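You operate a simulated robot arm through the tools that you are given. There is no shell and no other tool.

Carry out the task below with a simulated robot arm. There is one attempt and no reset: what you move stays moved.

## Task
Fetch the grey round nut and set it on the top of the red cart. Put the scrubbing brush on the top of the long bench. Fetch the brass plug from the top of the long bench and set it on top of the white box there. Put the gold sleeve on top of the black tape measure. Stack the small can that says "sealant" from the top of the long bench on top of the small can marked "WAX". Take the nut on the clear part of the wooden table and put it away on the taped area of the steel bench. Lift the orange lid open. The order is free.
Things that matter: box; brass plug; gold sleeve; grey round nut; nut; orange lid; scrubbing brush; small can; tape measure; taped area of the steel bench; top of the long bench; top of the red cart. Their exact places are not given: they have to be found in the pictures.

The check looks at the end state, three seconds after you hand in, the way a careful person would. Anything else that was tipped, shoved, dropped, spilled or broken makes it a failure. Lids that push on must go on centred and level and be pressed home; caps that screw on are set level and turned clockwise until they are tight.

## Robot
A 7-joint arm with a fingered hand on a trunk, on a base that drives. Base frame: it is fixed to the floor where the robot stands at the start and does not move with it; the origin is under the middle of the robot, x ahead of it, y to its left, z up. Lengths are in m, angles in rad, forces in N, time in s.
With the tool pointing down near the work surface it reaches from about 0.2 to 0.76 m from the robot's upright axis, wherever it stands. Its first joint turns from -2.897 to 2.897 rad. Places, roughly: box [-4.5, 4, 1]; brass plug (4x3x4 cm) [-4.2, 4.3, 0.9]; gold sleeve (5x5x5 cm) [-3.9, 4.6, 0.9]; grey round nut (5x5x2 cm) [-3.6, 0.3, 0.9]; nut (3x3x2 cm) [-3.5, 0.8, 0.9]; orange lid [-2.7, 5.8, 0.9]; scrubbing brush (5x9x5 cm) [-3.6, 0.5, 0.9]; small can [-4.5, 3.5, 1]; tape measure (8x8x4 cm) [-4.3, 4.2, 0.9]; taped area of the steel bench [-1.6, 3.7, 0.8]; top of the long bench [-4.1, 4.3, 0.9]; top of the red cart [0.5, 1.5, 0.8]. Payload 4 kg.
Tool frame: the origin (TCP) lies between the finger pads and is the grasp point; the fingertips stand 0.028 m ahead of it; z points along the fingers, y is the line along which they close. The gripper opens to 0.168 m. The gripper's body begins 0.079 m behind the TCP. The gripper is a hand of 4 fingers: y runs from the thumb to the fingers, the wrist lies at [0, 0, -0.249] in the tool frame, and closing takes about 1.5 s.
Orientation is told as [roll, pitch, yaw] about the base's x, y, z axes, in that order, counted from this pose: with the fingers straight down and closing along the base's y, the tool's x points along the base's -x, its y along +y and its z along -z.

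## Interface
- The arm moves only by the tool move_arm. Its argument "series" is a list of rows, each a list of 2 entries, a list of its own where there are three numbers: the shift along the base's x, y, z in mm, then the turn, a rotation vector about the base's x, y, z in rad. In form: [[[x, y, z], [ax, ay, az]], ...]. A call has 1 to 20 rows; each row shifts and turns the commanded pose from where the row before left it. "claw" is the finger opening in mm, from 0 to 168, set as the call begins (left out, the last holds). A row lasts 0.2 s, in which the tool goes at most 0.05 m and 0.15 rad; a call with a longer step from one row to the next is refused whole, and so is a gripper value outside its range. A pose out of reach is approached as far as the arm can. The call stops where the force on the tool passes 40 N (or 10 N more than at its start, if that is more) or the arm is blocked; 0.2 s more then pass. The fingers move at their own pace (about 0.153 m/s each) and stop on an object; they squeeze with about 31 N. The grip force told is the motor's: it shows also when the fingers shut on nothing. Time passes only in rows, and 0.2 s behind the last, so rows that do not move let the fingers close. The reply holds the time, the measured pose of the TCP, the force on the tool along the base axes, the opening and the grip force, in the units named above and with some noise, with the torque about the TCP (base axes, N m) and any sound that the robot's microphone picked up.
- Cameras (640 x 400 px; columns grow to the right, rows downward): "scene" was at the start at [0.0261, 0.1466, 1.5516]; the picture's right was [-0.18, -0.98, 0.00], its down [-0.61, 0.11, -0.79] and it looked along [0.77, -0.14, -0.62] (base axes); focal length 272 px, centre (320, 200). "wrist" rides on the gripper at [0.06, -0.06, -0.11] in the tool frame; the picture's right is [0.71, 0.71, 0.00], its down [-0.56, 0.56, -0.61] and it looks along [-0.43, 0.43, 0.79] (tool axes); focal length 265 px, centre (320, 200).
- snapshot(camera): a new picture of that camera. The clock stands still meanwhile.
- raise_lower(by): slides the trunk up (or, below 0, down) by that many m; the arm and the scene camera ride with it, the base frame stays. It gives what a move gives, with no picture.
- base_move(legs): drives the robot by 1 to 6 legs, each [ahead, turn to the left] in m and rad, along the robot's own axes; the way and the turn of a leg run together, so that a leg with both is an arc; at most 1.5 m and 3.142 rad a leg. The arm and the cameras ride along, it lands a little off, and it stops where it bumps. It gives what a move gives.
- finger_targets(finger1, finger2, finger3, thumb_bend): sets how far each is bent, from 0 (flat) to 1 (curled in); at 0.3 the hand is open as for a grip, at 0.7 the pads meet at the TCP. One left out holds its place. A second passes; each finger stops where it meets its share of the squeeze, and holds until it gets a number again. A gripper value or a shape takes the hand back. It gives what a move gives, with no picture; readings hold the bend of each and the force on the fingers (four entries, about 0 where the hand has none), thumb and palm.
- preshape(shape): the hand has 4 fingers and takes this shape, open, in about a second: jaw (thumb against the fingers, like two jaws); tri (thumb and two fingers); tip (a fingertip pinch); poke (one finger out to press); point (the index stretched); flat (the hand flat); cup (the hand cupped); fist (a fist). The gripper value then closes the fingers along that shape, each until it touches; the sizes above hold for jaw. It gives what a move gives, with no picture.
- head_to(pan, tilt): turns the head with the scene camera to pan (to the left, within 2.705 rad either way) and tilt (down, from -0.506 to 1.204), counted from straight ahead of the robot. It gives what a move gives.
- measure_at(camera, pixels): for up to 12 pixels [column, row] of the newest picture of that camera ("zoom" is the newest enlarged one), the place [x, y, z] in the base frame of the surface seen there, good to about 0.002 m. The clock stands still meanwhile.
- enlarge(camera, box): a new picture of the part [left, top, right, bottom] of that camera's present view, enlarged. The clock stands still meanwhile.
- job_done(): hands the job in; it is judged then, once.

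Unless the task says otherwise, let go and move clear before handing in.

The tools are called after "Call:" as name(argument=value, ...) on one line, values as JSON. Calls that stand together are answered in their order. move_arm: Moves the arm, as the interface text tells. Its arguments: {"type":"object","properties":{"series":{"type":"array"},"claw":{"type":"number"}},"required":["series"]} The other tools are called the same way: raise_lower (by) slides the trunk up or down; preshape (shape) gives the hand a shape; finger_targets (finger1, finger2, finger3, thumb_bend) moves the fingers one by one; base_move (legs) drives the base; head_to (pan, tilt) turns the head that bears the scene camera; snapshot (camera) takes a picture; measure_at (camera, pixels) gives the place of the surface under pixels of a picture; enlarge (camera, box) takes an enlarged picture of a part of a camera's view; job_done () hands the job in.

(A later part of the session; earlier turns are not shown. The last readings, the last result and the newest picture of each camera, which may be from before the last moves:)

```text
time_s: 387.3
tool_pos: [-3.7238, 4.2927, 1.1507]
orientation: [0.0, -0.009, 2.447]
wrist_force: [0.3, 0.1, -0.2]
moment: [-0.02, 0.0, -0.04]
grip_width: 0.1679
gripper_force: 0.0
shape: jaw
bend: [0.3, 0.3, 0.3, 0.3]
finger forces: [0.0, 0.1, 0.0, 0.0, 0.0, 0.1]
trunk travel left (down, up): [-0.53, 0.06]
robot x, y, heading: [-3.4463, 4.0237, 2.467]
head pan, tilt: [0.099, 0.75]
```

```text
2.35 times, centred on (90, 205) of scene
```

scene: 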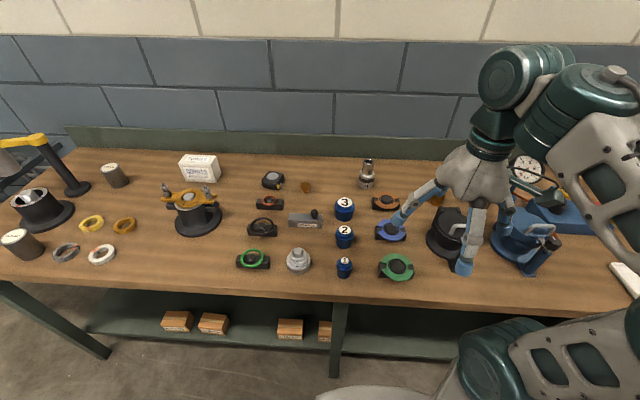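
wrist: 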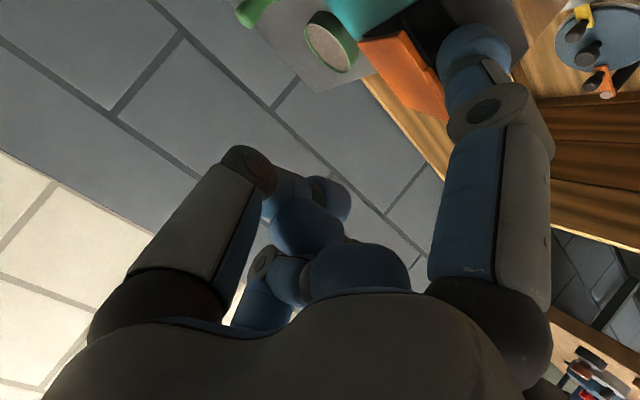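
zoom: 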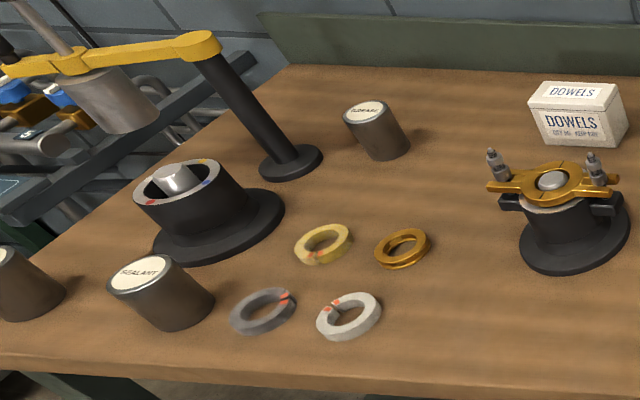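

I can see the white DOWELS box, the black tape measure at zoom (397,135), the brass plug at (505,157), the SEALANT can at left, and something golden behind my hand. I'll take fresh zooms to measure, moving the hand out of the way first.

Call:
move_arm(series=[[[27, 33, 0], [0, 0, 0]], [[27, 33, 0], [0, 0, 0]], [[27, 33, 0], [0, 0, 0]], [[0, 0, 0], [0, 0, 0]]])

Call:
enlarge(camera="scene", box=[340, 150, 520, 260])

Call:
measure_at(camera="scene", pixels=[[311, 186], [306, 184], [279, 176], [205, 160], [185, 158], [215, 158], [205, 178], [22, 236], [115, 168], [320, 170], [330, 290], [273, 186]])

```text
time_s: 388.3
tool_pos: [-3.643, 4.3925, 1.1506]
orientation: [0.0, -0.009, 2.449]
wrist_force: [-0.5, 0.3, -0.3]
moment: [0.01, 0.01, 0.02]
grip_width: 0.1681
gripper_force: 0.0
shape: jaw
bend: [0.3, 0.3, 0.3, 0.3]
finger forces: [0.1, 0.0, 0.0, 0.1, 0.0, 0.1]
trunk travel left (down, up): [-0.53, 0.06]
robot x, y, heading: [-3.4477, 4.0276, 2.467]
head pan, tilt: [0.099, 0.75]
```

```text
3.56 times, centred on (430, 205) of scene
```

zoom: 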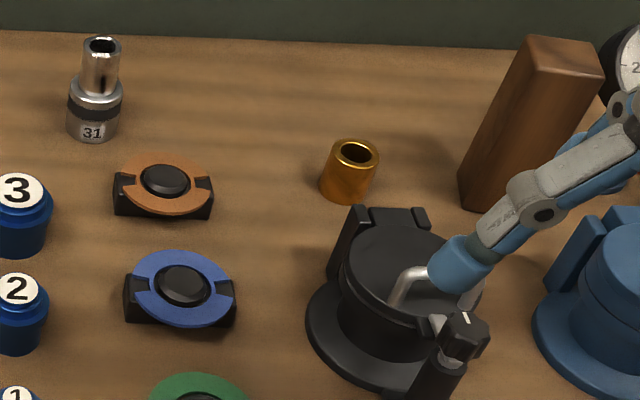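

```text
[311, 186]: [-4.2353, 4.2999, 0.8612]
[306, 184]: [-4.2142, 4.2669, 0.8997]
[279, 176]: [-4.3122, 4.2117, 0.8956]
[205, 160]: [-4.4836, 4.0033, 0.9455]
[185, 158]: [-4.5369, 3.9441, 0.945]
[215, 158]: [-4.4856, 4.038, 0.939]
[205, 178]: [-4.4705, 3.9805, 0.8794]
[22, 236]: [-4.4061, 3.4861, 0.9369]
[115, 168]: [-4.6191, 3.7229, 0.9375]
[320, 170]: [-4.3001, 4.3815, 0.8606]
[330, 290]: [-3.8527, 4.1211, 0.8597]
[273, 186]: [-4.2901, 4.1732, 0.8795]
```

The gold sleeve is visible at zoom (350,170). I'll measure it and trace the bench's front edge exactly, because reach depends on how close I can stand.

Call:
measure_at(camera="zoom", pixels=[[356, 152], [335, 150], [378, 155], [350, 195], [325, 190], [370, 200], [500, 180], [480, 120], [560, 45], [390, 240]])

Call:
snapshot(camera="scene")

Call:
measure_at(camera="scene", pixels=[[60, 280], [150, 286], [250, 292], [380, 302], [480, 312], [90, 290], [335, 345], [330, 372], [420, 352], [200, 325], [300, 300], [340, 300]])

```text
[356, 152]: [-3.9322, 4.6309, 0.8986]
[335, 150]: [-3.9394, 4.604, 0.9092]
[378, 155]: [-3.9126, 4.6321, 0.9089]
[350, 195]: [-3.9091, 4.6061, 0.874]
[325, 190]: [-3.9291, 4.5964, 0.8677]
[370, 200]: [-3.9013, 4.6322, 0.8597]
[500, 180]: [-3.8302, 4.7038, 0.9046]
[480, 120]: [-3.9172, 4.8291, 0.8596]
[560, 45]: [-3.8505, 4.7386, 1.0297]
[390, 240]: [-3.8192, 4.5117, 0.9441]
```

```text
taken
```

scene: 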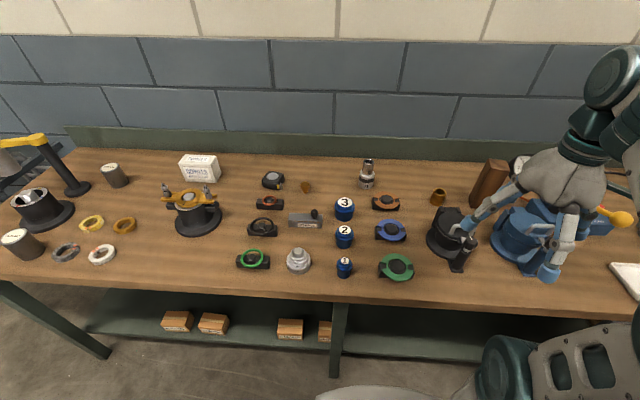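

```text
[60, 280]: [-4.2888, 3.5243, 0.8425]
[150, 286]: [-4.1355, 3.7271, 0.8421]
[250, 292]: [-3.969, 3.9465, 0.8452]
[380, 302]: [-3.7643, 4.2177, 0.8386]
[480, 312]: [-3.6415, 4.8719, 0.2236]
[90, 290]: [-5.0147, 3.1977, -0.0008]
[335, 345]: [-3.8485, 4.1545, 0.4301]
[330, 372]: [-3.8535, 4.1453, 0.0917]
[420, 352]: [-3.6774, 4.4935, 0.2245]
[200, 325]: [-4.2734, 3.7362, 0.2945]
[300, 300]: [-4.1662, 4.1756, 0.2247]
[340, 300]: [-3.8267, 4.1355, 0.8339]
```

Front edge direction is (0.603, 0.798), and I'm 0.366 m off it. The gold sleeve stands at about (-3.924, 4.620), top 0.909, with a wooden block beside it; I'll measure the gap to that block and the black valve before reaching in.

Call:
enlarge(camera="scene", box=[400, 150, 520, 250])

Call:
measure_at(camera="zoom", pixels=[[115, 155], [178, 157], [150, 195], [120, 215], [175, 220], [290, 220], [300, 190], [330, 100], [370, 60], [160, 240], [130, 260], [230, 230]])

```text
4.00 times, centred on (460, 200) of scene
```

zoom: 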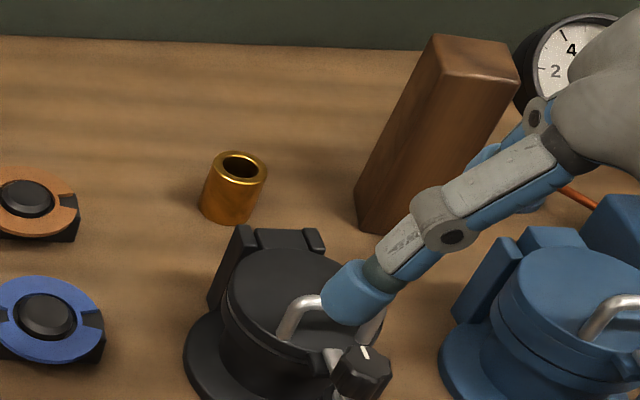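

```text
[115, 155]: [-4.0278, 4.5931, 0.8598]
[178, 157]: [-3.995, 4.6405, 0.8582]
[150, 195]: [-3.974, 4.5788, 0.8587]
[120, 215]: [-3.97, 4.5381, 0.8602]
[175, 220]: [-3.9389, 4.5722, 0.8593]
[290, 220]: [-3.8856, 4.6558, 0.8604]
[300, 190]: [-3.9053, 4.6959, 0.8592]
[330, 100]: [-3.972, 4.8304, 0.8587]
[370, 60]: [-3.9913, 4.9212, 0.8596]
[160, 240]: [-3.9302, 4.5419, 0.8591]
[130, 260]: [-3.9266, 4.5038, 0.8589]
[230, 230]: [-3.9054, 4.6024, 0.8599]
```

Call:
measure_at(camera="zoom", pixels=[[365, 215], [362, 195], [380, 230], [435, 42], [515, 75], [240, 235], [285, 235], [320, 240], [215, 305], [300, 265], [237, 168], [242, 185]])

```text
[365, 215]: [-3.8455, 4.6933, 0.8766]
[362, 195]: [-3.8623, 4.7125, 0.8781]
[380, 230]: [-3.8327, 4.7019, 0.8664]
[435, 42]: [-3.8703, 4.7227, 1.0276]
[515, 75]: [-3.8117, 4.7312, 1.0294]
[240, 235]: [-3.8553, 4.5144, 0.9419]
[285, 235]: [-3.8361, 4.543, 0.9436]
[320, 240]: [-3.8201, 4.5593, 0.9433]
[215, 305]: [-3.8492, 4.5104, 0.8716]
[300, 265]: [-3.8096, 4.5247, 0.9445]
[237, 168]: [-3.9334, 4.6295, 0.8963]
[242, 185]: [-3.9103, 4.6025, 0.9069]
```

There's about 105 mm from the sleeve to the block and 117 mm to the valve, enough if the fingers are turned to pass between them. I'll roll 8 cm closer, square to the bench.

Call:
base_move(legs=[[0.08, 0.025]])

Call:
move_arm(series=[[[-25, 10, 0], [0, 0, -0.12]], [[-25, 10, 0], [0, 0, -0.12]], [[-25, 10, 0], [0, 0, -0.12]], [[0, 0, 0], [0, 0, -0.12]], [[0, 0, 0], [0, 0, -0.12]], [[0, 0, 0], [0, 0, -0.12]], [[0, 0, 0], [0, 0, -0.12]], [[0, 0, 0], [0, 0, 0]]], claw=80)

Call:
snapshot(camera="wrist")

Call:
snapshot(camera="scene")

```text
time_s: 389.4
tool_pos: [-3.7152, 4.4375, 1.1515]
orientation: [0.0, -0.009, 2.471]
wrist_force: [-0.8, 0.4, 0.2]
moment: [0.0, -0.03, 0.0]
grip_width: 0.1678
gripper_force: 0.1
shape: jaw
bend: [0.3, 0.3, 0.3, 0.3]
finger forces: [0.0, 0.1, 0.1, 0.0, 0.1, 0.0]
trunk travel left (down, up): [-0.53, 0.06]
robot x, y, heading: [-3.5106, 4.0755, 2.491]
head pan, tilt: [0.099, 0.75]
```

```text
time_s: 391.2
tool_pos: [-3.7902, 4.4662, 1.151]
orientation: [0.0, -0.01, 1.629]
wrist_force: [0.3, 0.9, -0.3]
moment: [-0.01, 0.02, -0.02]
grip_width: 0.0807
gripper_force: 0.1
shape: jaw
bend: [0.35, 0.35, 0.35, 0.35]
finger forces: [0.0, 0.0, 0.0, 0.1, 0.0, 0.0]
trunk travel left (down, up): [-0.53, 0.06]
robot x, y, heading: [-3.5097, 4.0779, 2.485]
head pan, tilt: [0.099, 0.75]
```

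```text
taken
```

wrist: 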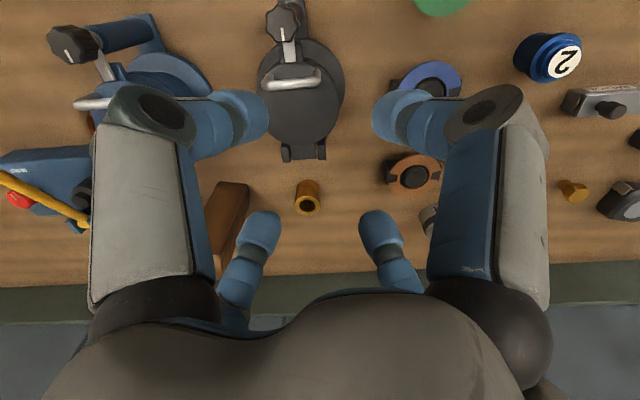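

```text
taken
```

scene: 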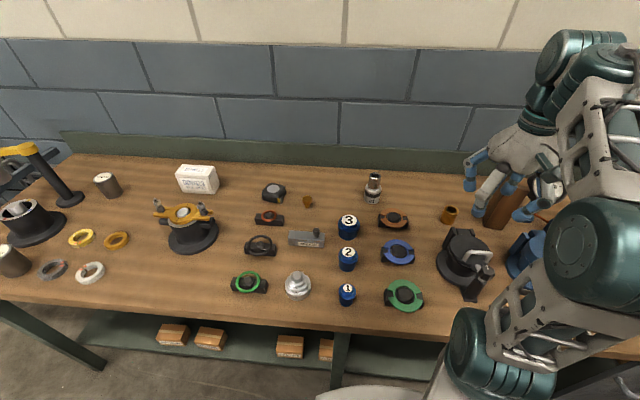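

The wrist camera sees the sleeve at (307,197). I'll measure it from above for an exact centre.

Call:
enlarge(camera="wrist", box=[275, 165, 340, 225])

Call:
measure_at(camera="wrist", pixels=[[307, 215], [298, 205], [317, 205], [307, 199], [303, 185], [312, 185], [307, 207]])

```text
6.67 times, centred on (308, 195) of wrist
```

zoom: 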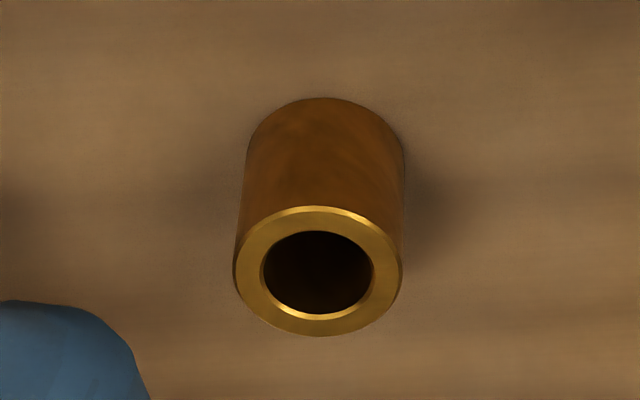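

```text
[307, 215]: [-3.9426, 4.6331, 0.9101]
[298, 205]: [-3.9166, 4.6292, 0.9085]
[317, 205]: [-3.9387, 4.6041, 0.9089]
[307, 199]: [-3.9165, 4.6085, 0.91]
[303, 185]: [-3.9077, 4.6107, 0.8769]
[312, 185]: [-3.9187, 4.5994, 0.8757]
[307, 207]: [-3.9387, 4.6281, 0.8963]
```

Call:
measure_at(camera="zoom", pixels=[[243, 270], [395, 270], [318, 212], [318, 330], [245, 240], [392, 300]])

```text
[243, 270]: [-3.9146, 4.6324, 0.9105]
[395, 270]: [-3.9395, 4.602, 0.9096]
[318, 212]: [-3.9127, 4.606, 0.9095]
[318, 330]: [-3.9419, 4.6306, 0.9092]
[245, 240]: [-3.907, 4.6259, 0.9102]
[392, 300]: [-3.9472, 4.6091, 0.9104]
```

The sleeve's centre is (-3.927, 4.618). I'll move over it while descending to about 1.08, with the opening narrowed to 76 mm, and check.

Call:
move_arm(series=[[[-27, 30, -12], [0, 0, 0]], [[-27, 30, -14], [0, 0, 0]], [[-27, 30, -16], [0, 0, 0]], [[-28, 31, -16], [0, 0, 0]], [[-28, 31, -16], [0, 0, 0]], [[0, 0, -30], [0, 0, 0]], [[0, 0, -30], [0, 0, 0]], [[0, 0, 0], [0, 0, 0]]], claw=76)

Call:
snapshot(camera="wrist")

Call:
enlarge(camera="scene", box=[390, 120, 560, 310])

```text
time_s: 393.0
tool_pos: [-3.9303, 4.6184, 1.0182]
orientation: [0.0, -0.008, 1.633]
wrist_force: [0.0, -0.7, -0.5]
moment: [-0.02, 0.02, -0.02]
grip_width: 0.0762
gripper_force: 0.2
shape: jaw
bend: [0.37, 0.37, 0.37, 0.37]
finger forces: [0.0, 0.0, 0.0, 0.0, 0.0, 0.0]
trunk travel left (down, up): [-0.53, 0.06]
robot x, y, heading: [-3.5077, 4.0736, 2.489]
head pan, tilt: [0.099, 0.75]
```

```text
taken
```

wrist: 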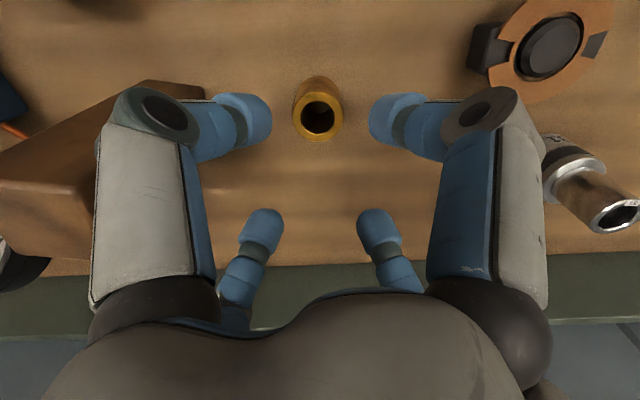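

```text
2.11 times, centred on (475, 215) of scene
```

zoom: 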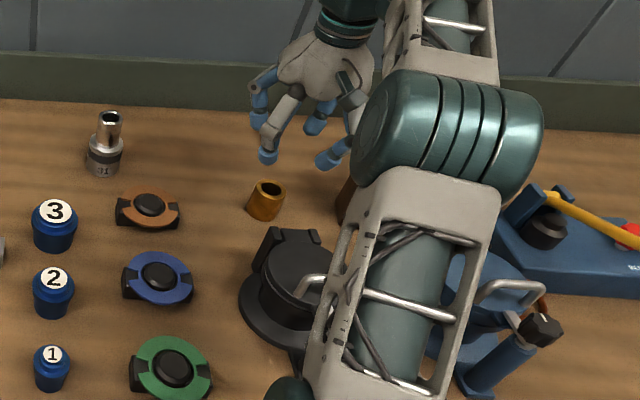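

The sleeve is centred between the fingers and the block has about 4 cm clearance. I'll go down to a TCP height of 0.897.

Call:
move_arm(series=[[[3, 0, -40], [0, 0, 0]], [[0, 0, -40], [0, 0, 0]], [[0, 0, -25], [0, 0, 0]], [[0, 0, -16], [0, 0, 0]], [[0, 0, 0], [0, 0, 0]]])

Call:
snapshot(camera="wrist")

```text
time_s: 394.2
tool_pos: [-3.9258, 4.6183, 0.895]
orientation: [0.0, -0.01, 1.628]
wrist_force: [0.2, 0.3, -0.2]
moment: [-0.05, -0.01, 0.03]
grip_width: 0.0762
gripper_force: 0.1
shape: jaw
bend: [0.37, 0.37, 0.37, 0.37]
finger forces: [0.0, 0.0, 0.1, 0.0, 0.0, 0.0]
trunk travel left (down, up): [-0.53, 0.06]
robot x, y, heading: [-3.5086, 4.0732, 2.486]
head pan, tilt: [0.099, 0.75]
```

```text
taken
```

wrist: 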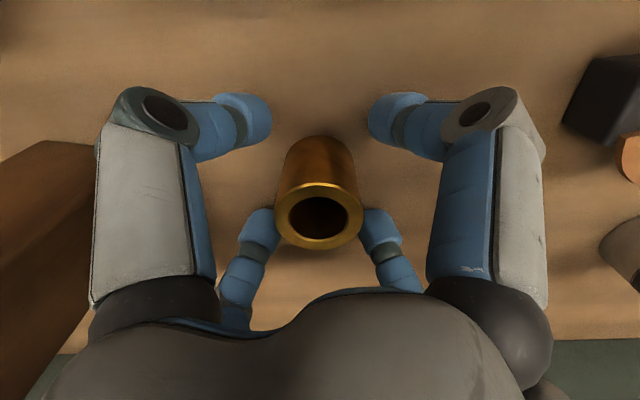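

The sleeve is well inside the fingers. Closing.

Call:
move_arm(series=[[[0, 0, 0], [0, 0, 0]], [[0, 0, 0], [0, 0, 0]], [[0, 0, 0], [0, 0, 0]], [[0, 0, 0], [0, 0, 0]], [[0, 0, 0], [0, 0, 0]], [[0, 0, 0], [0, 0, 0]], [[0, 0, 0], [0, 0, 0]], [[0, 0, 0], [0, 0, 0]]], claw=10)

Call:
move_arm(series=[[[0, 0, 10], [0, 0, 0]], [[0, 0, 30], [0, 0, 0]], [[0, 0, 40], [0, 0, 0]], [[0, 0, 40], [0, 0, 0]], [[0, 0, 0], [0, 0, 0]]])

Call:
snapshot(camera="wrist")

```text
time_s: 396.0
tool_pos: [-3.9274, 4.6189, 0.8957]
orientation: [-0.002, -0.008, 1.63]
wrist_force: [0.2, -0.5, -0.4]
moment: [-0.03, 0.03, -0.01]
grip_width: 0.0356
gripper_force: 31.3
shape: jaw
bend: [0.77, 0.77, 0.77, 0.52]
finger forces: [27.9, 28.6, 28.6, 0.0, 28.5, 0.0]
trunk travel left (down, up): [-0.53, 0.06]
robot x, y, heading: [-3.5051, 4.0735, 2.486]
head pan, tilt: [0.099, 0.75]
```

```text
time_s: 397.2
tool_pos: [-3.9242, 4.6189, 1.0137]
orientation: [0.0, -0.009, 1.63]
wrist_force: [-0.1, -0.2, -1.7]
moment: [0.0, 0.02, 0.01]
grip_width: 0.0354
gripper_force: 31.5
shape: jaw
bend: [0.77, 0.77, 0.77, 0.52]
finger forces: [27.8, 28.6, 28.7, 0.0, 28.5, 0.1]
trunk travel left (down, up): [-0.53, 0.06]
robot x, y, heading: [-3.5105, 4.0722, 2.487]
head pan, tilt: [0.099, 0.75]
```

```text
taken
```

wrist: 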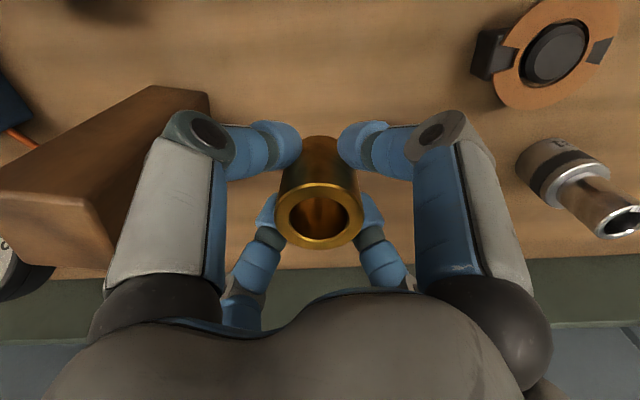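

The sleeve is held securely. I'll raise it, tuck the arm, then shift the robot about 0.4 m to the left along the bench to reach the tape measure.

Call:
move_arm(series=[[[0, 0, 40], [0, 0, 0]], [[8, -20, 30], [0, 0, 0]], [[15, -35, 20], [0, 0, 0.1]], [[17, -38, 15], [0, 0, 0.12]], [[17, -38, 10], [0, 0, 0.12]], [[17, -38, 10], [0, 0, 0.12]], [[17, -38, 5], [0, 0, 0.12]], [[17, -38, 5], [0, 0, 0.12]], [[17, -38, 0], [0, 0, 0.12]], [[0, 0, 0], [0, 0, 0.038]], [[0, 0, 0], [0, 0, 0]]])

Call:
base_move(legs=[[-0.11, 0], [0, 1.577], [0.4, 0], [0, -1.577]])

```text
time_s: 399.6
tool_pos: [-3.7989, 4.3352, 1.1501]
orientation: [0.0, -0.008, 2.491]
wrist_force: [0.7, 0.3, -2.3]
moment: [0.0, -0.01, 0.03]
grip_width: 0.0354
gripper_force: 31.2
shape: jaw
bend: [0.77, 0.77, 0.77, 0.52]
finger forces: [27.6, 29.0, 28.9, 0.0, 28.1, 0.0]
trunk travel left (down, up): [-0.53, 0.06]
robot x, y, heading: [-3.511, 4.0718, 2.49]
head pan, tilt: [0.099, 0.75]
```

```text
time_s: 410.6
tool_pos: [-3.9501, 3.9397, 1.1499]
orientation: [0.001, -0.009, 2.503]
wrist_force: [0.2, 0.0, -2.4]
moment: [0.0, -0.03, 0.01]
grip_width: 0.0353
gripper_force: 30.9
shape: jaw
bend: [0.77, 0.77, 0.77, 0.52]
finger forces: [26.8, 28.8, 29.9, 0.1, 28.4, 0.1]
trunk travel left (down, up): [-0.53, 0.06]
robot x, y, heading: [-3.6611, 3.6842, 2.504]
head pan, tilt: [0.099, 0.75]
```

I'm now opposite the tape measure, 0.40 m from the edge. I'll roll forward 0.12 m and look.

Call:
base_move(legs=[[0.12, -0.01]])

Call:
snapshot(camera="scene")

Call:
snapshot(camera="wrist")

```text
time_s: 411.8
tool_pos: [-4.0451, 4.0164, 1.1496]
orientation: [0.0, -0.008, 2.492]
wrist_force: [-0.4, 0.1, -2.0]
moment: [0.0, 0.02, -0.01]
grip_width: 0.0353
gripper_force: 31.6
shape: jaw
bend: [0.77, 0.77, 0.77, 0.52]
finger forces: [26.8, 28.9, 30.1, 0.0, 28.6, 0.0]
trunk travel left (down, up): [-0.53, 0.06]
robot x, y, heading: [-3.7547, 3.7564, 2.493]
head pan, tilt: [0.099, 0.75]
```

```text
taken
```

scene: 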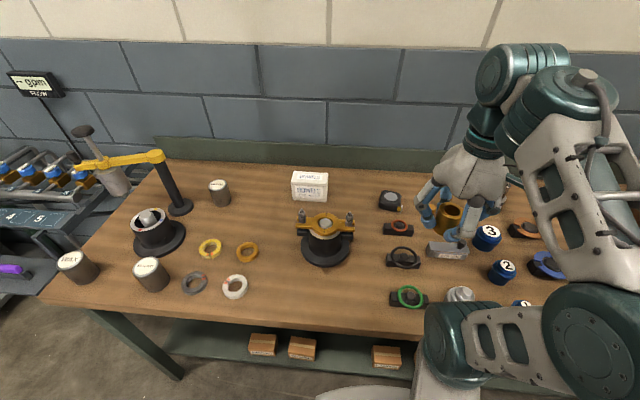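

```text
taken
```

wrist: 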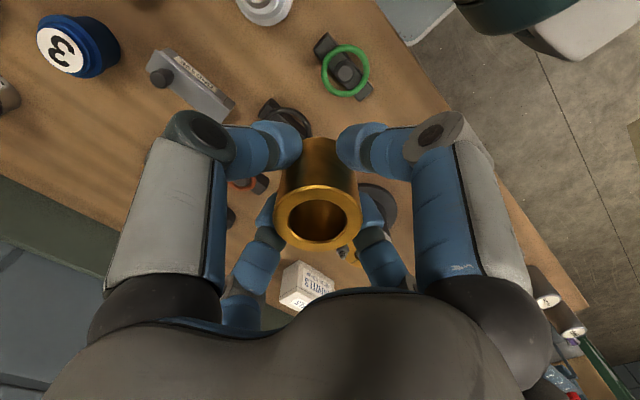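

Good position: the tape measure is at (391,200). I'll enlarge and measure its top.

Call:
enlarge(camera="scene", box=[365, 175, 425, 220])

Call:
measure_at(camera="zoom", pixels=[[270, 215], [230, 210], [310, 215], [270, 190], [270, 240], [200, 200], [330, 235], [200, 260], [320, 280], [240, 170], [330, 180], [360, 300]])

```text
8.89 times, centred on (395, 198) of scene
```

zoom: 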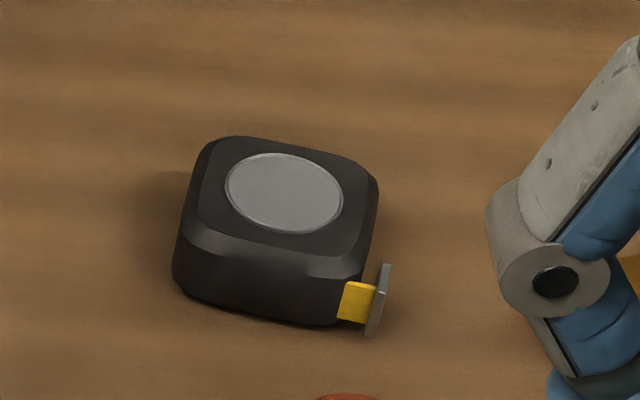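

```text
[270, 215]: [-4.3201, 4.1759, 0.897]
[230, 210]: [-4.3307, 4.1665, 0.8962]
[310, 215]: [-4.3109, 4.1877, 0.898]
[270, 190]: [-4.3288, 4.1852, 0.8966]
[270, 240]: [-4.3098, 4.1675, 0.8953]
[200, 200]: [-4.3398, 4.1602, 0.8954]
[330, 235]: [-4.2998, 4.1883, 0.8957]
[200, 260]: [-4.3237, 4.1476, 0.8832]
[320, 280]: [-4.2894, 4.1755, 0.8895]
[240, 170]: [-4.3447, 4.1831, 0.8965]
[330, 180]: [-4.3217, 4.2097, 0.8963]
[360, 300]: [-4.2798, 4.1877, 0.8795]
```

The tape's flat top (sticker centre (-4.3245, 4.188), z=0.897) is 0.715 m from me, within reach. I'll carry the sleeve out over it, gradually descending to about 0.99.

Call:
move_arm(series=[[[-35, 21, -15], [0, 0, 0]], [[-35, 21, -15], [0, 0, 0]], [[-35, 21, -20], [0, 0, 0]], [[-35, 22, -20], [0, 0, 0]], [[-35, 22, -22], [0, 0, 0]], [[-35, 22, -22], [0, 0, 0]], [[-35, 22, -23], [0, 0, 0]], [[-34, 21, -23], [0, 0, 0]], [[0, 0, 0], [0, 0, 0]], [[0, 0, 0], [0, 0, 0]]])

Call:
snapshot(camera="wrist")

Call:
enlarge(camera="scene", box=[330, 130, 450, 230])

```text
time_s: 414.0
tool_pos: [-4.3214, 4.1864, 0.9908]
orientation: [0.0, -0.008, 2.492]
wrist_force: [-0.5, 0.9, -1.3]
moment: [0.0, -0.02, 0.02]
grip_width: 0.0351
gripper_force: 31.1
shape: jaw
bend: [0.77, 0.77, 0.77, 0.52]
finger forces: [26.9, 28.9, 30.1, 0.0, 28.3, 0.1]
trunk travel left (down, up): [-0.53, 0.06]
robot x, y, heading: [-3.7567, 3.7584, 2.49]
head pan, tilt: [0.099, 0.75]
```

```text
taken
```

wrist: 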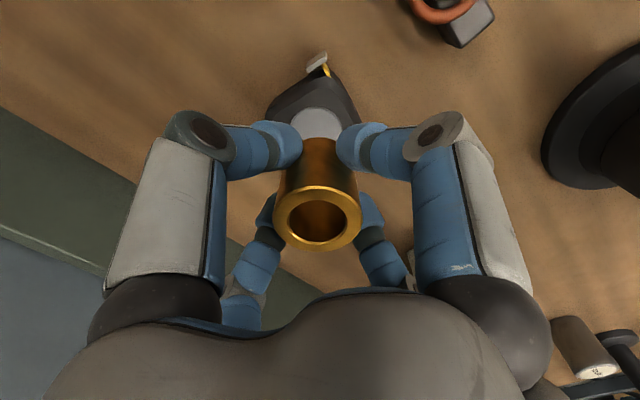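

```text
4.00 times, centred on (390, 180) of scene
```

zoom: 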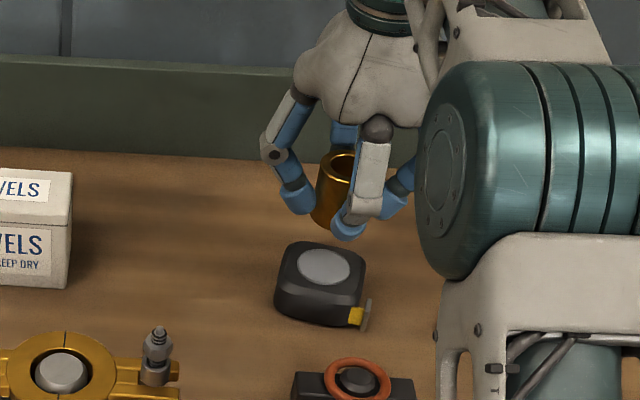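

The sticker appears centred beneath the sleeve (318,125). I'll measure its visible rim from here to confirm the centre before lowering.

Call:
measure_at(camera="wrist", pixels=[[293, 122], [339, 120], [316, 110], [300, 113], [330, 112], [270, 115], [355, 120], [300, 90], [340, 90]])

```text
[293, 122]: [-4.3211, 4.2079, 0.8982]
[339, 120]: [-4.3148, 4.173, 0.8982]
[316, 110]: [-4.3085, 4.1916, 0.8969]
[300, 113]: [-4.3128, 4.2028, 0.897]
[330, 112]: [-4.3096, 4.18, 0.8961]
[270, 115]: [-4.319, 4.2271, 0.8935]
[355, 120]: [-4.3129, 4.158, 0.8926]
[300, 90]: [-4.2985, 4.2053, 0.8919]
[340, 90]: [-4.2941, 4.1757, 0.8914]
```

The sticker's centre works out at (-4.327, 4.1885), so I'll shift 6 mm and lower to just above contact.

Call:
move_arm(series=[[[-6, 2, -20], [0, 0, 0]], [[0, 0, -18], [0, 0, 0]], [[0, 0, -10], [0, 0, 0]], [[0, 0, -4], [0, 0, 0]], [[0, 0, 0], [0, 0, 0]]])

Call:
move_arm(series=[[[0, 0, -1], [0, 0, 0]], [[0, 0, -1], [0, 0, 0]], [[0, 0, 0], [0, 0, 0]]])

Call:
enlarge(camera="scene", box=[350, 150, 430, 220])

```text
time_s: 415.2
tool_pos: [-4.3281, 4.1891, 0.9383]
orientation: [0.001, -0.009, 2.493]
wrist_force: [0.4, 0.5, -2.4]
moment: [-0.02, -0.03, 0.01]
grip_width: 0.0353
gripper_force: 30.8
shape: jaw
bend: [0.77, 0.77, 0.77, 0.52]
finger forces: [26.9, 28.9, 30.1, 0.0, 28.3, 0.0]
trunk travel left (down, up): [-0.53, 0.06]
robot x, y, heading: [-3.7551, 3.7518, 2.492]
head pan, tilt: [0.099, 0.75]
```

```text
time_s: 416.0
tool_pos: [-4.3279, 4.1903, 0.9373]
orientation: [0.001, -0.008, 2.493]
wrist_force: [0.4, 0.7, -2.0]
moment: [0.01, 0.0, -0.03]
grip_width: 0.0355
gripper_force: 31.2
shape: jaw
bend: [0.77, 0.77, 0.77, 0.52]
finger forces: [26.9, 28.9, 30.1, 0.1, 28.3, 0.0]
trunk travel left (down, up): [-0.53, 0.06]
robot x, y, heading: [-3.7574, 3.7546, 2.484]
head pan, tilt: [0.099, 0.75]
```

```text
5.71 times, centred on (390, 185) of scene
```

zoom: 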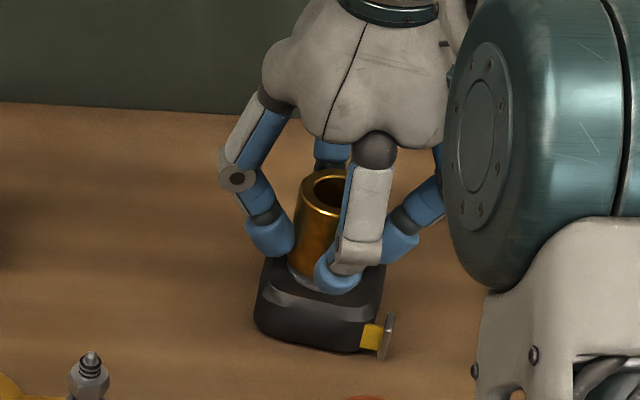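

Nearly touching. I'll step down 1 mm at a time until I feel contact.

Call:
move_arm(series=[[[0, 0, -1], [0, 0, 0]], [[0, 0, -1], [0, 0, 0]], [[0, 0, 0], [0, 0, 0]]])

Call:
move_arm(series=[[[0, 0, -1], [0, 0, 0]], [[0, 0, 0], [0, 0, 0]]])

Call:
move_arm(series=[[[0, 0, -1], [0, 0, 0]], [[0, 0, 0], [0, 0, 0]]])

```text
time_s: 416.8
tool_pos: [-4.3274, 4.1888, 0.9342]
orientation: [0.001, -0.008, 2.494]
wrist_force: [0.1, -0.7, -1.9]
moment: [-0.02, -0.02, -0.04]
grip_width: 0.0353
gripper_force: 31.2
shape: jaw
bend: [0.77, 0.77, 0.77, 0.52]
finger forces: [26.9, 28.9, 30.1, 0.0, 28.4, 0.0]
trunk travel left (down, up): [-0.53, 0.06]
robot x, y, heading: [-3.7539, 3.7556, 2.486]
head pan, tilt: [0.099, 0.75]
```

```text
time_s: 417.4
tool_pos: [-4.3288, 4.1891, 0.9339]
orientation: [0.002, -0.008, 2.492]
wrist_force: [-0.3, -0.4, -2.4]
moment: [0.01, 0.03, -0.03]
grip_width: 0.0351
gripper_force: 31.4
shape: jaw
bend: [0.77, 0.77, 0.77, 0.52]
finger forces: [27.0, 28.8, 30.2, 0.0, 28.3, 0.1]
trunk travel left (down, up): [-0.53, 0.06]
robot x, y, heading: [-3.7569, 3.7553, 2.495]
head pan, tilt: [0.099, 0.75]
```

```text
time_s: 418.0
tool_pos: [-4.3296, 4.1892, 0.9319]
orientation: [0.0, -0.009, 2.493]
wrist_force: [0.6, 0.4, -2.1]
moment: [0.01, -0.04, 0.0]
grip_width: 0.0352
gripper_force: 30.7
shape: jaw
bend: [0.77, 0.77, 0.77, 0.52]
finger forces: [26.9, 28.9, 30.1, 0.1, 28.3, 0.0]
trunk travel left (down, up): [-0.53, 0.06]
robot x, y, heading: [-3.7559, 3.7543, 2.49]
head pan, tilt: [0.099, 0.75]
```

Call:
move_arm(series=[[[0, 0, -1], [0, 0, 0]], [[0, 0, 0], [0, 0, 0]]])

Call:
move_arm(series=[[[0, 0, -1], [0, 0, 0]], [[0, 0, 0], [0, 0, 0]]])

```text
time_s: 418.6
tool_pos: [-4.3297, 4.1888, 0.9309]
orientation: [0.0, -0.009, 2.493]
wrist_force: [-0.3, 0.0, -2.1]
moment: [-0.03, 0.03, -0.01]
grip_width: 0.0354
gripper_force: 31.2
shape: jaw
bend: [0.77, 0.77, 0.77, 0.52]
finger forces: [26.9, 28.9, 30.1, 0.1, 28.4, 0.0]
trunk travel left (down, up): [-0.53, 0.06]
robot x, y, heading: [-3.7517, 3.7591, 2.486]
head pan, tilt: [0.099, 0.75]
```

```text
time_s: 419.2
tool_pos: [-4.3271, 4.1897, 0.9304]
orientation: [0.0, -0.011, 2.494]
wrist_force: [0.1, -0.3, 1.3]
moment: [0.03, 0.06, 0.03]
grip_width: 0.0354
gripper_force: 30.6
shape: jaw
bend: [0.77, 0.77, 0.77, 0.52]
finger forces: [27.0, 29.4, 30.5, 0.0, 28.4, 0.1]
trunk travel left (down, up): [-0.53, 0.06]
robot x, y, heading: [-3.7551, 3.7514, 2.493]
head pan, tilt: [0.099, 0.75]
```

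Contact (force z went from -2.1 to +1.3 N). I'll add half a millimetre, release gently, and rise.

Call:
move_arm(series=[[[0, 0, -0.5], [0, 0, 0]], [[0, 0, 0], [0, 0, 0]]])

Call:
move_arm(series=[[[0, 0, 0], [0, 0, 0]], [[0, 0, 0], [0, 0, 0]], [[0, 0, 0], [0, 0, 0]], [[0, 0, 0], [0, 0, 0]], [[0, 0, 0], [0, 0, 0]]], claw=76)

Call:
snapshot(camera="wrist")

```text
time_s: 419.8
tool_pos: [-4.3284, 4.1894, 0.9296]
orientation: [-0.001, -0.011, 2.493]
wrist_force: [-0.8, -1.0, 3.6]
moment: [-0.01, 0.12, 0.03]
grip_width: 0.0355
gripper_force: 31.2
shape: jaw
bend: [0.77, 0.77, 0.77, 0.52]
finger forces: [27.4, 30.1, 30.5, 0.1, 28.8, 0.0]
trunk travel left (down, up): [-0.53, 0.06]
robot x, y, heading: [-3.7542, 3.7542, 2.49]
head pan, tilt: [0.099, 0.75]
```

```text
time_s: 421.0
tool_pos: [-4.329, 4.1901, 0.9294]
orientation: [0.001, -0.009, 2.491]
wrist_force: [0.2, -0.7, 0.4]
moment: [0.01, -0.01, -0.03]
grip_width: 0.0755
gripper_force: 0.1
shape: jaw
bend: [0.37, 0.37, 0.37, 0.37]
finger forces: [0.0, 0.1, 0.1, 0.0, 0.1, 0.1]
trunk travel left (down, up): [-0.53, 0.06]
robot x, y, heading: [-3.7561, 3.7562, 2.489]
head pan, tilt: [0.099, 0.75]
```

```text
taken
```

wrist: 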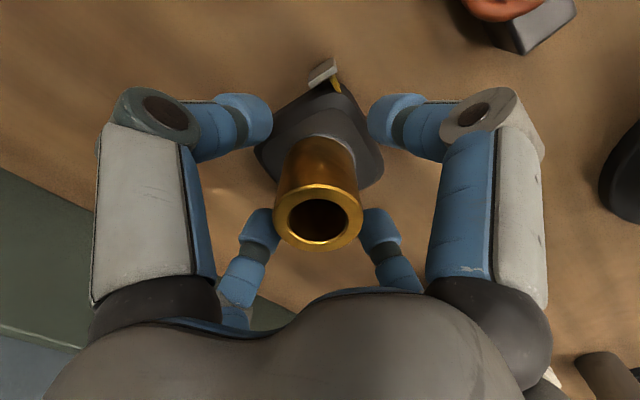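

The sleeve stands on the tape measure. I'll rise straight up past its top, draw back a little, and look.

Call:
move_arm(series=[[[0, 0, 15], [0, 0, 0]], [[0, 0, 30], [0, 0, 0]], [[0, 0, 35], [0, 0, 0]], [[0, 0, 20], [0, 0, 0]], [[30, -20, 15], [0, 0, 0]], [[30, -20, 15], [0, 0, 0]], [[30, -20, 10], [0, 0, 0]], [[0, 0, 0], [0, 0, 0]]])

Call:
enlarge(camera="scene", box=[280, 150, 480, 250])

```text
time_s: 422.8
tool_pos: [-4.239, 4.1311, 1.0715]
orientation: [0.002, -0.007, 2.489]
wrist_force: [-0.7, 0.1, 0.3]
moment: [0.03, -0.01, 0.01]
grip_width: 0.0754
gripper_force: 0.1
shape: jaw
bend: [0.37, 0.37, 0.37, 0.37]
finger forces: [0.0, 0.0, 0.0, 0.1, 0.0, 0.0]
trunk travel left (down, up): [-0.53, 0.06]
robot x, y, heading: [-3.7525, 3.7524, 2.487]
head pan, tilt: [0.099, 0.75]
```

```text
3.20 times, centred on (380, 200) of scene
```

zoom: 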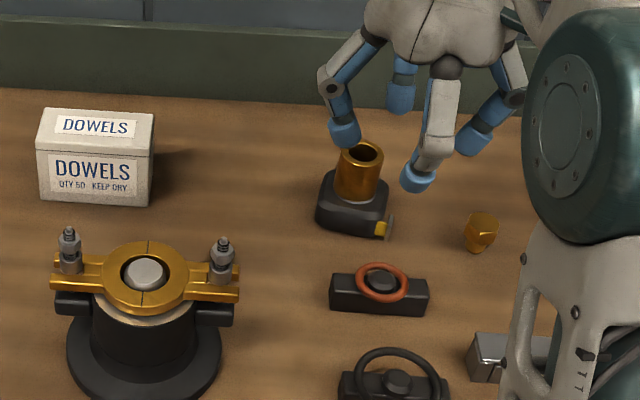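

The gold sleeve stands squarely on the tape measure. Next, the brass plug at zoom (482,232); I'll look at it closely.

Call:
enlarge(camera="scene", box=[405, 190, 460, 235])

Call:
measure_at(camera="zoom", pixels=[[305, 170], [275, 165], [340, 175], [300, 215], [305, 260], [290, 240], [330, 240], [305, 145], [270, 200], [340, 215]])

Call:
snapshot(camera="wrist")

```text
8.89 times, centred on (432, 212) of scene
```

zoom: 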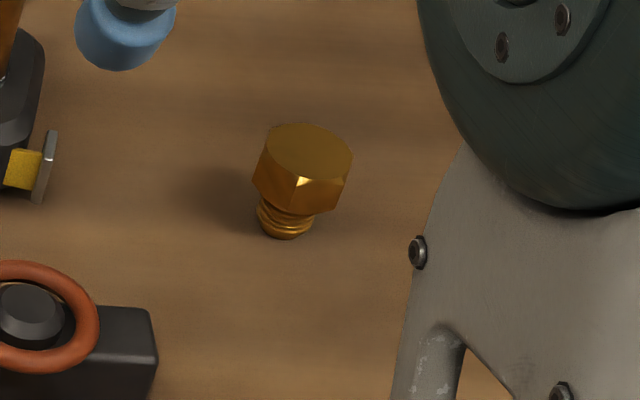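

```text
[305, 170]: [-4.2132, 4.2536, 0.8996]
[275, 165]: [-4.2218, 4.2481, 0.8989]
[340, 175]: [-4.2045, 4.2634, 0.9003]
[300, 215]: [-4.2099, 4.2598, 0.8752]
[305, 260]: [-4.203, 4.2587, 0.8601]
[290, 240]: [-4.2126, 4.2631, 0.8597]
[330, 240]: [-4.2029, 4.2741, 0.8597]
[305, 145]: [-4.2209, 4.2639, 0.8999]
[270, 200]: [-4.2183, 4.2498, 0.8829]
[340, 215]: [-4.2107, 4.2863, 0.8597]
```

```text
taken
```

wrist: 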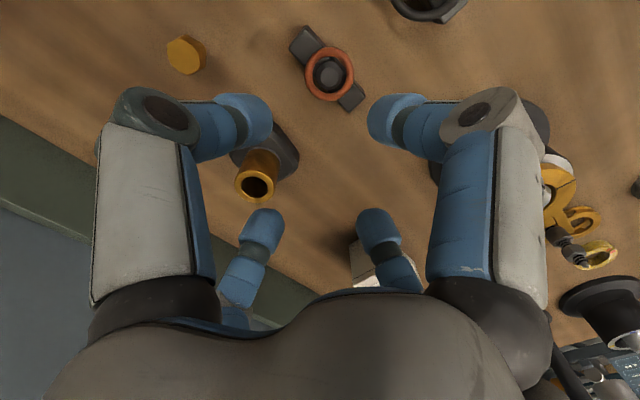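

The plug stands upright with a hex head on top (z=0.8995). I'll measure its hex corners from the wrist camera.

Call:
enlarge(camera="wrist", box=[155, 30, 220, 80])

```text
8.00 times, centred on (188, 55) of wrist
```

zoom: 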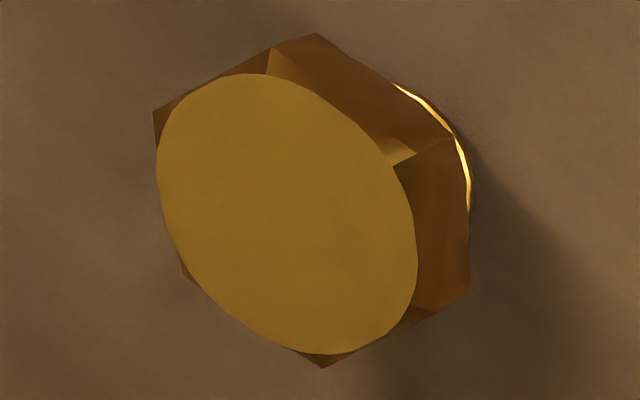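

Call:
measure_at(camera="zoom", pixels=[[165, 170], [410, 260], [270, 85], [305, 345], [285, 215], [315, 40], [452, 138], [468, 285], [155, 112], [322, 364], [185, 280]])

```text
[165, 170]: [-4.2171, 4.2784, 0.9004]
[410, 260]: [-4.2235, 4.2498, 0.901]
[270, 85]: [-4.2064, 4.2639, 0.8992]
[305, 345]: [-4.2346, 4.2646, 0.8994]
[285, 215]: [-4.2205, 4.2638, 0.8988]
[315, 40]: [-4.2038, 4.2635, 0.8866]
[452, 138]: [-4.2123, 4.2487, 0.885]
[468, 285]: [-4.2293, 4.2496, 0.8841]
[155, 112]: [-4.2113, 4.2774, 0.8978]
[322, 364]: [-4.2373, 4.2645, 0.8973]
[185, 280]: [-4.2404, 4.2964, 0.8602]
```

The plug's centre is (-4.2204, 4.2641) with flats facing about 28°, 88° and 148°. I'll measure the neighbouring items so the fingers can pass between them.

Call:
snapshot(camera="scene")

Call:
measure_at(camera="wrist", pixels=[[330, 75], [300, 45], [350, 98], [275, 145], [255, 185], [290, 160], [340, 45], [395, 8], [240, 160], [300, 140]])

```text
taken
```

scene: 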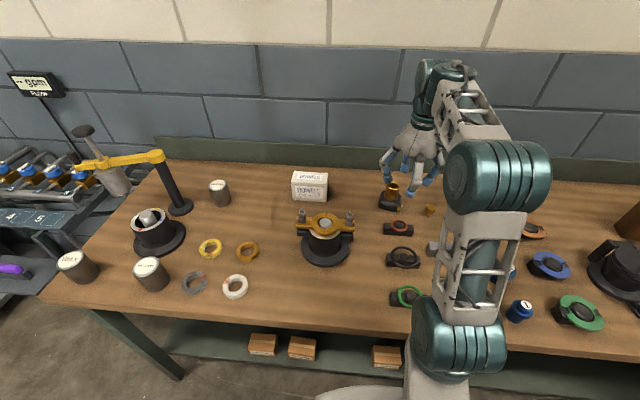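

```text
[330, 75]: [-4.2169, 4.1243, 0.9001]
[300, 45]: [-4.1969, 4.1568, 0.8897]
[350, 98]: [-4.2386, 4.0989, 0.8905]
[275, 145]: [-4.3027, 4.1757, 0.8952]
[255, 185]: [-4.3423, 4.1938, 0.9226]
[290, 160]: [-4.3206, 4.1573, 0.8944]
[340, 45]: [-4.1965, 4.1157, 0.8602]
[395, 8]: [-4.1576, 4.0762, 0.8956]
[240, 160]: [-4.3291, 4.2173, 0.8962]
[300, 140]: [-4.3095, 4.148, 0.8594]
```

The nearest neighbours (tape/sleeve, red-ring valve) are 9-11 cm away, so I'll turn the hand +0.62 rad so its fingers fall on the plug's flats and point between them, then go over the plug.

Call:
move_arm(series=[[[4, 27, 0], [0, 0, 0.124]], [[4, 27, 0], [0, 0, 0.124]], [[4, 27, 0], [0, 0, 0.124]], [[4, 26, 0], [0, 0, 0.124]], [[3, 26, 0], [0, 0, 0.122]], [[0, 0, -30], [0, 0, 0]], [[0, 0, -30], [0, 0, 0]], [[0, 0, 0], [0, 0, 0]]], claw=60)

Call:
snapshot(camera="wrist")

```text
time_s: 424.6
tool_pos: [-4.22, 4.2638, 1.0107]
orientation: [0.0, -0.007, 3.11]
wrist_force: [-0.2, -0.7, -0.1]
moment: [-0.01, 0.02, -0.03]
grip_width: 0.0603
gripper_force: 0.1
shape: jaw
bend: [0.79, 0.79, 0.79, 0.42]
finger forces: [0.1, 0.1, 0.0, 0.1, 0.0, 0.1]
trunk travel left (down, up): [-0.53, 0.06]
robot x, y, heading: [-3.7537, 3.7539, 2.487]
head pan, tilt: [0.099, 0.75]
```

```text
taken
```

wrist: 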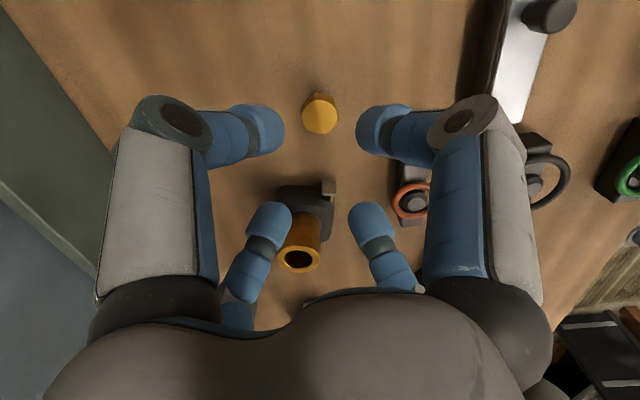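

The plug is centred and the sleeve lies safely between two fingers. I'll descend to a TCP height of 0.909 and close.

Call:
move_arm(series=[[[0, 0, -40], [0, 0, 0]], [[0, 0, -35], [0, 0, 0]], [[0, 0, -18], [0, 0, 0]], [[0, 0, -8], [0, 0, 0]], [[0, 0, 0], [0, 0, 0]]])

Call:
snapshot(camera="wrist")

```text
time_s: 425.8
tool_pos: [-4.2202, 4.2613, 0.9084]
orientation: [0.0, -0.007, 3.111]
wrist_force: [0.2, -0.1, 0.0]
moment: [0.0, 0.01, -0.02]
grip_width: 0.0604
gripper_force: 0.2
shape: jaw
bend: [0.79, 0.79, 0.79, 0.42]
finger forces: [0.0, 0.1, 0.1, 0.1, 0.0, 0.0]
trunk travel left (down, up): [-0.53, 0.06]
robot x, y, heading: [-3.7533, 3.7521, 2.487]
head pan, tilt: [0.099, 0.75]
```

```text
taken
```

wrist: 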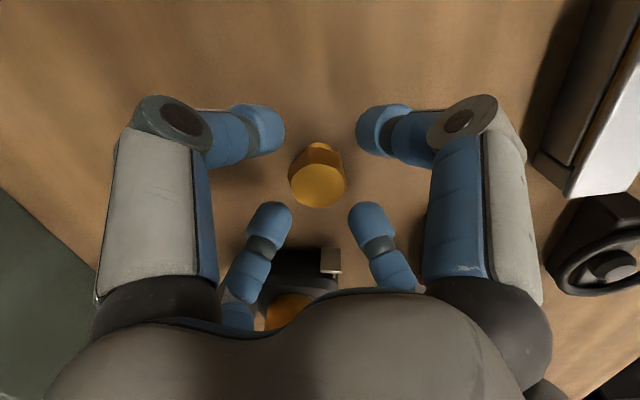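

Call:
move_arm(series=[[[0, 2, 0], [0, 0, 0]], [[0, 0, 0], [0, 0, 0]], [[0, 0, 0], [0, 0, 0]], [[0, 0, 0], [0, 0, 0]], [[0, 0, 0], [0, 0, 0]], [[0, 0, 0], [0, 0, 0]], [[0, 0, 0], [0, 0, 0]], [[0, 0, 0], [0, 0, 0]]], claw=2)

Call:
move_arm(series=[[[0, 0, 10], [0, 0, 0]], [[0, 0, 30], [0, 0, 0]], [[0, 0, 40], [0, 0, 0]], [[0, 0, 30], [0, 0, 0]], [[0, 0, 0], [0, 0, 0]]])

Call:
snapshot(camera="wrist")

```text
time_s: 427.6
tool_pos: [-4.2201, 4.2637, 0.9092]
orientation: [0.001, -0.009, 3.11]
wrist_force: [0.0, -0.8, 0.6]
moment: [0.02, 0.0, -0.02]
grip_width: 0.027
gripper_force: 31.2
shape: jaw
bend: [0.77, 0.75, 0.76, 0.56]
finger forces: [25.1, 26.9, 26.9, 0.0, 29.7, 0.0]
trunk travel left (down, up): [-0.53, 0.06]
robot x, y, heading: [-3.7546, 3.7554, 2.491]
head pan, tilt: [0.099, 0.75]
```

```text
time_s: 428.8
tool_pos: [-4.2209, 4.2625, 1.0189]
orientation: [0.0, -0.011, 3.109]
wrist_force: [-0.2, 0.2, -1.0]
moment: [-0.03, 0.04, -0.01]
grip_width: 0.0269
gripper_force: 30.7
shape: jaw
bend: [0.77, 0.75, 0.76, 0.56]
finger forces: [25.2, 26.8, 26.9, 0.0, 30.4, 0.0]
trunk travel left (down, up): [-0.53, 0.06]
robot x, y, heading: [-3.7526, 3.7574, 2.489]
head pan, tilt: [0.099, 0.75]
```

```text
taken
```

wrist: 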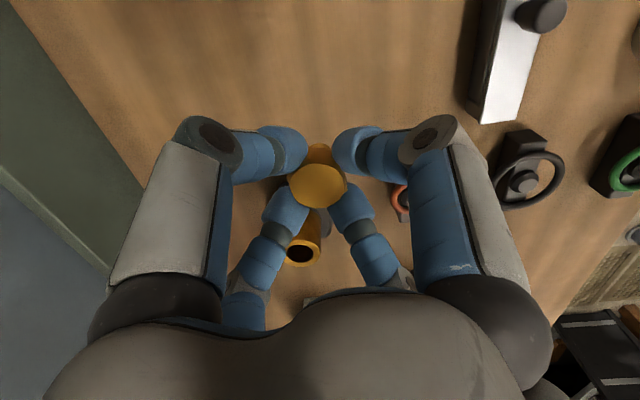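

The plug is held. Now I'll measure the white box's top for the placement.

Call:
enlarge(camera="scene", box=[280, 160, 340, 210])

Call:
measure_at(camera="zoom", pixels=[[230, 105], [450, 115], [440, 180], [225, 160], [330, 140], [260, 120], [420, 150], [230, 270], [440, 300], [470, 230]])

```text
8.00 times, centred on (310, 185) of scene
```

zoom: 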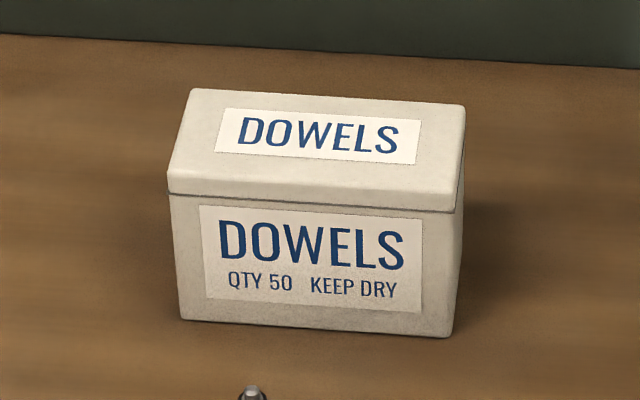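

```text
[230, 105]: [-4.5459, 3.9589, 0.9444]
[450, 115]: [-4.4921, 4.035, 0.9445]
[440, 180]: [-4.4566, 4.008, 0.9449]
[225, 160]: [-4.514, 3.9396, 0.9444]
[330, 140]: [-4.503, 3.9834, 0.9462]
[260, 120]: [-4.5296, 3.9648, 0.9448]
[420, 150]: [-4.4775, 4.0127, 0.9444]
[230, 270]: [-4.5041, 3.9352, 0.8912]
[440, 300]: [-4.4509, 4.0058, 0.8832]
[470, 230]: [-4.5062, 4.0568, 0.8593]
```

The box top is about 110 x 65 mm, centred at (-4.5045, 3.981), z=0.945; that's 0.78 m away, so I'll tuck, shift about 0.23 m left, and come a bit closer.

Call:
move_arm(series=[[[0, 0, 40], [0, 0, 0]], [[15, -22, 25], [0, 0, -0.1]], [[25, -35, 15], [0, 0, -0.1]], [[28, -38, 12], [0, 0, -0.1]], [[28, -38, 12], [0, 0, -0.1]], [[28, -38, 10], [0, 0, -0.1]], [[28, -38, 10], [0, 0, -0.12]], [[28, -38, 8], [0, 0, 0]], [[0, 0, 0], [0, 0, 0]]])

Call:
base_move(legs=[[-0.12, 0], [0, 1.577], [0.235, 0], [0, -1.577]])

```text
time_s: 430.8
tool_pos: [-4.041, 4.0161, 1.1513]
orientation: [0.001, -0.009, 2.489]
wrist_force: [0.2, 0.5, -1.1]
moment: [-0.02, -0.02, -0.03]
grip_width: 0.0266
gripper_force: 31.2
shape: jaw
bend: [0.77, 0.75, 0.76, 0.56]
finger forces: [25.3, 26.6, 26.9, 0.1, 31.4, 0.0]
trunk travel left (down, up): [-0.53, 0.06]
robot x, y, heading: [-3.757, 3.7566, 2.487]
head pan, tilt: [0.099, 0.75]
```

```text
time_s: 441.1
tool_pos: [-4.0816, 3.7658, 1.1516]
orientation: [0.001, -0.01, 2.472]
wrist_force: [-0.2, -0.9, -0.8]
moment: [-0.02, -0.01, 0.02]
grip_width: 0.0266
gripper_force: 30.8
shape: jaw
bend: [0.77, 0.75, 0.76, 0.56]
finger forces: [24.0, 26.9, 26.6, 0.0, 31.6, 0.0]
trunk travel left (down, up): [-0.53, 0.06]
robot x, y, heading: [-3.7994, 3.501, 2.474]
head pan, tilt: [0.099, 0.75]
```

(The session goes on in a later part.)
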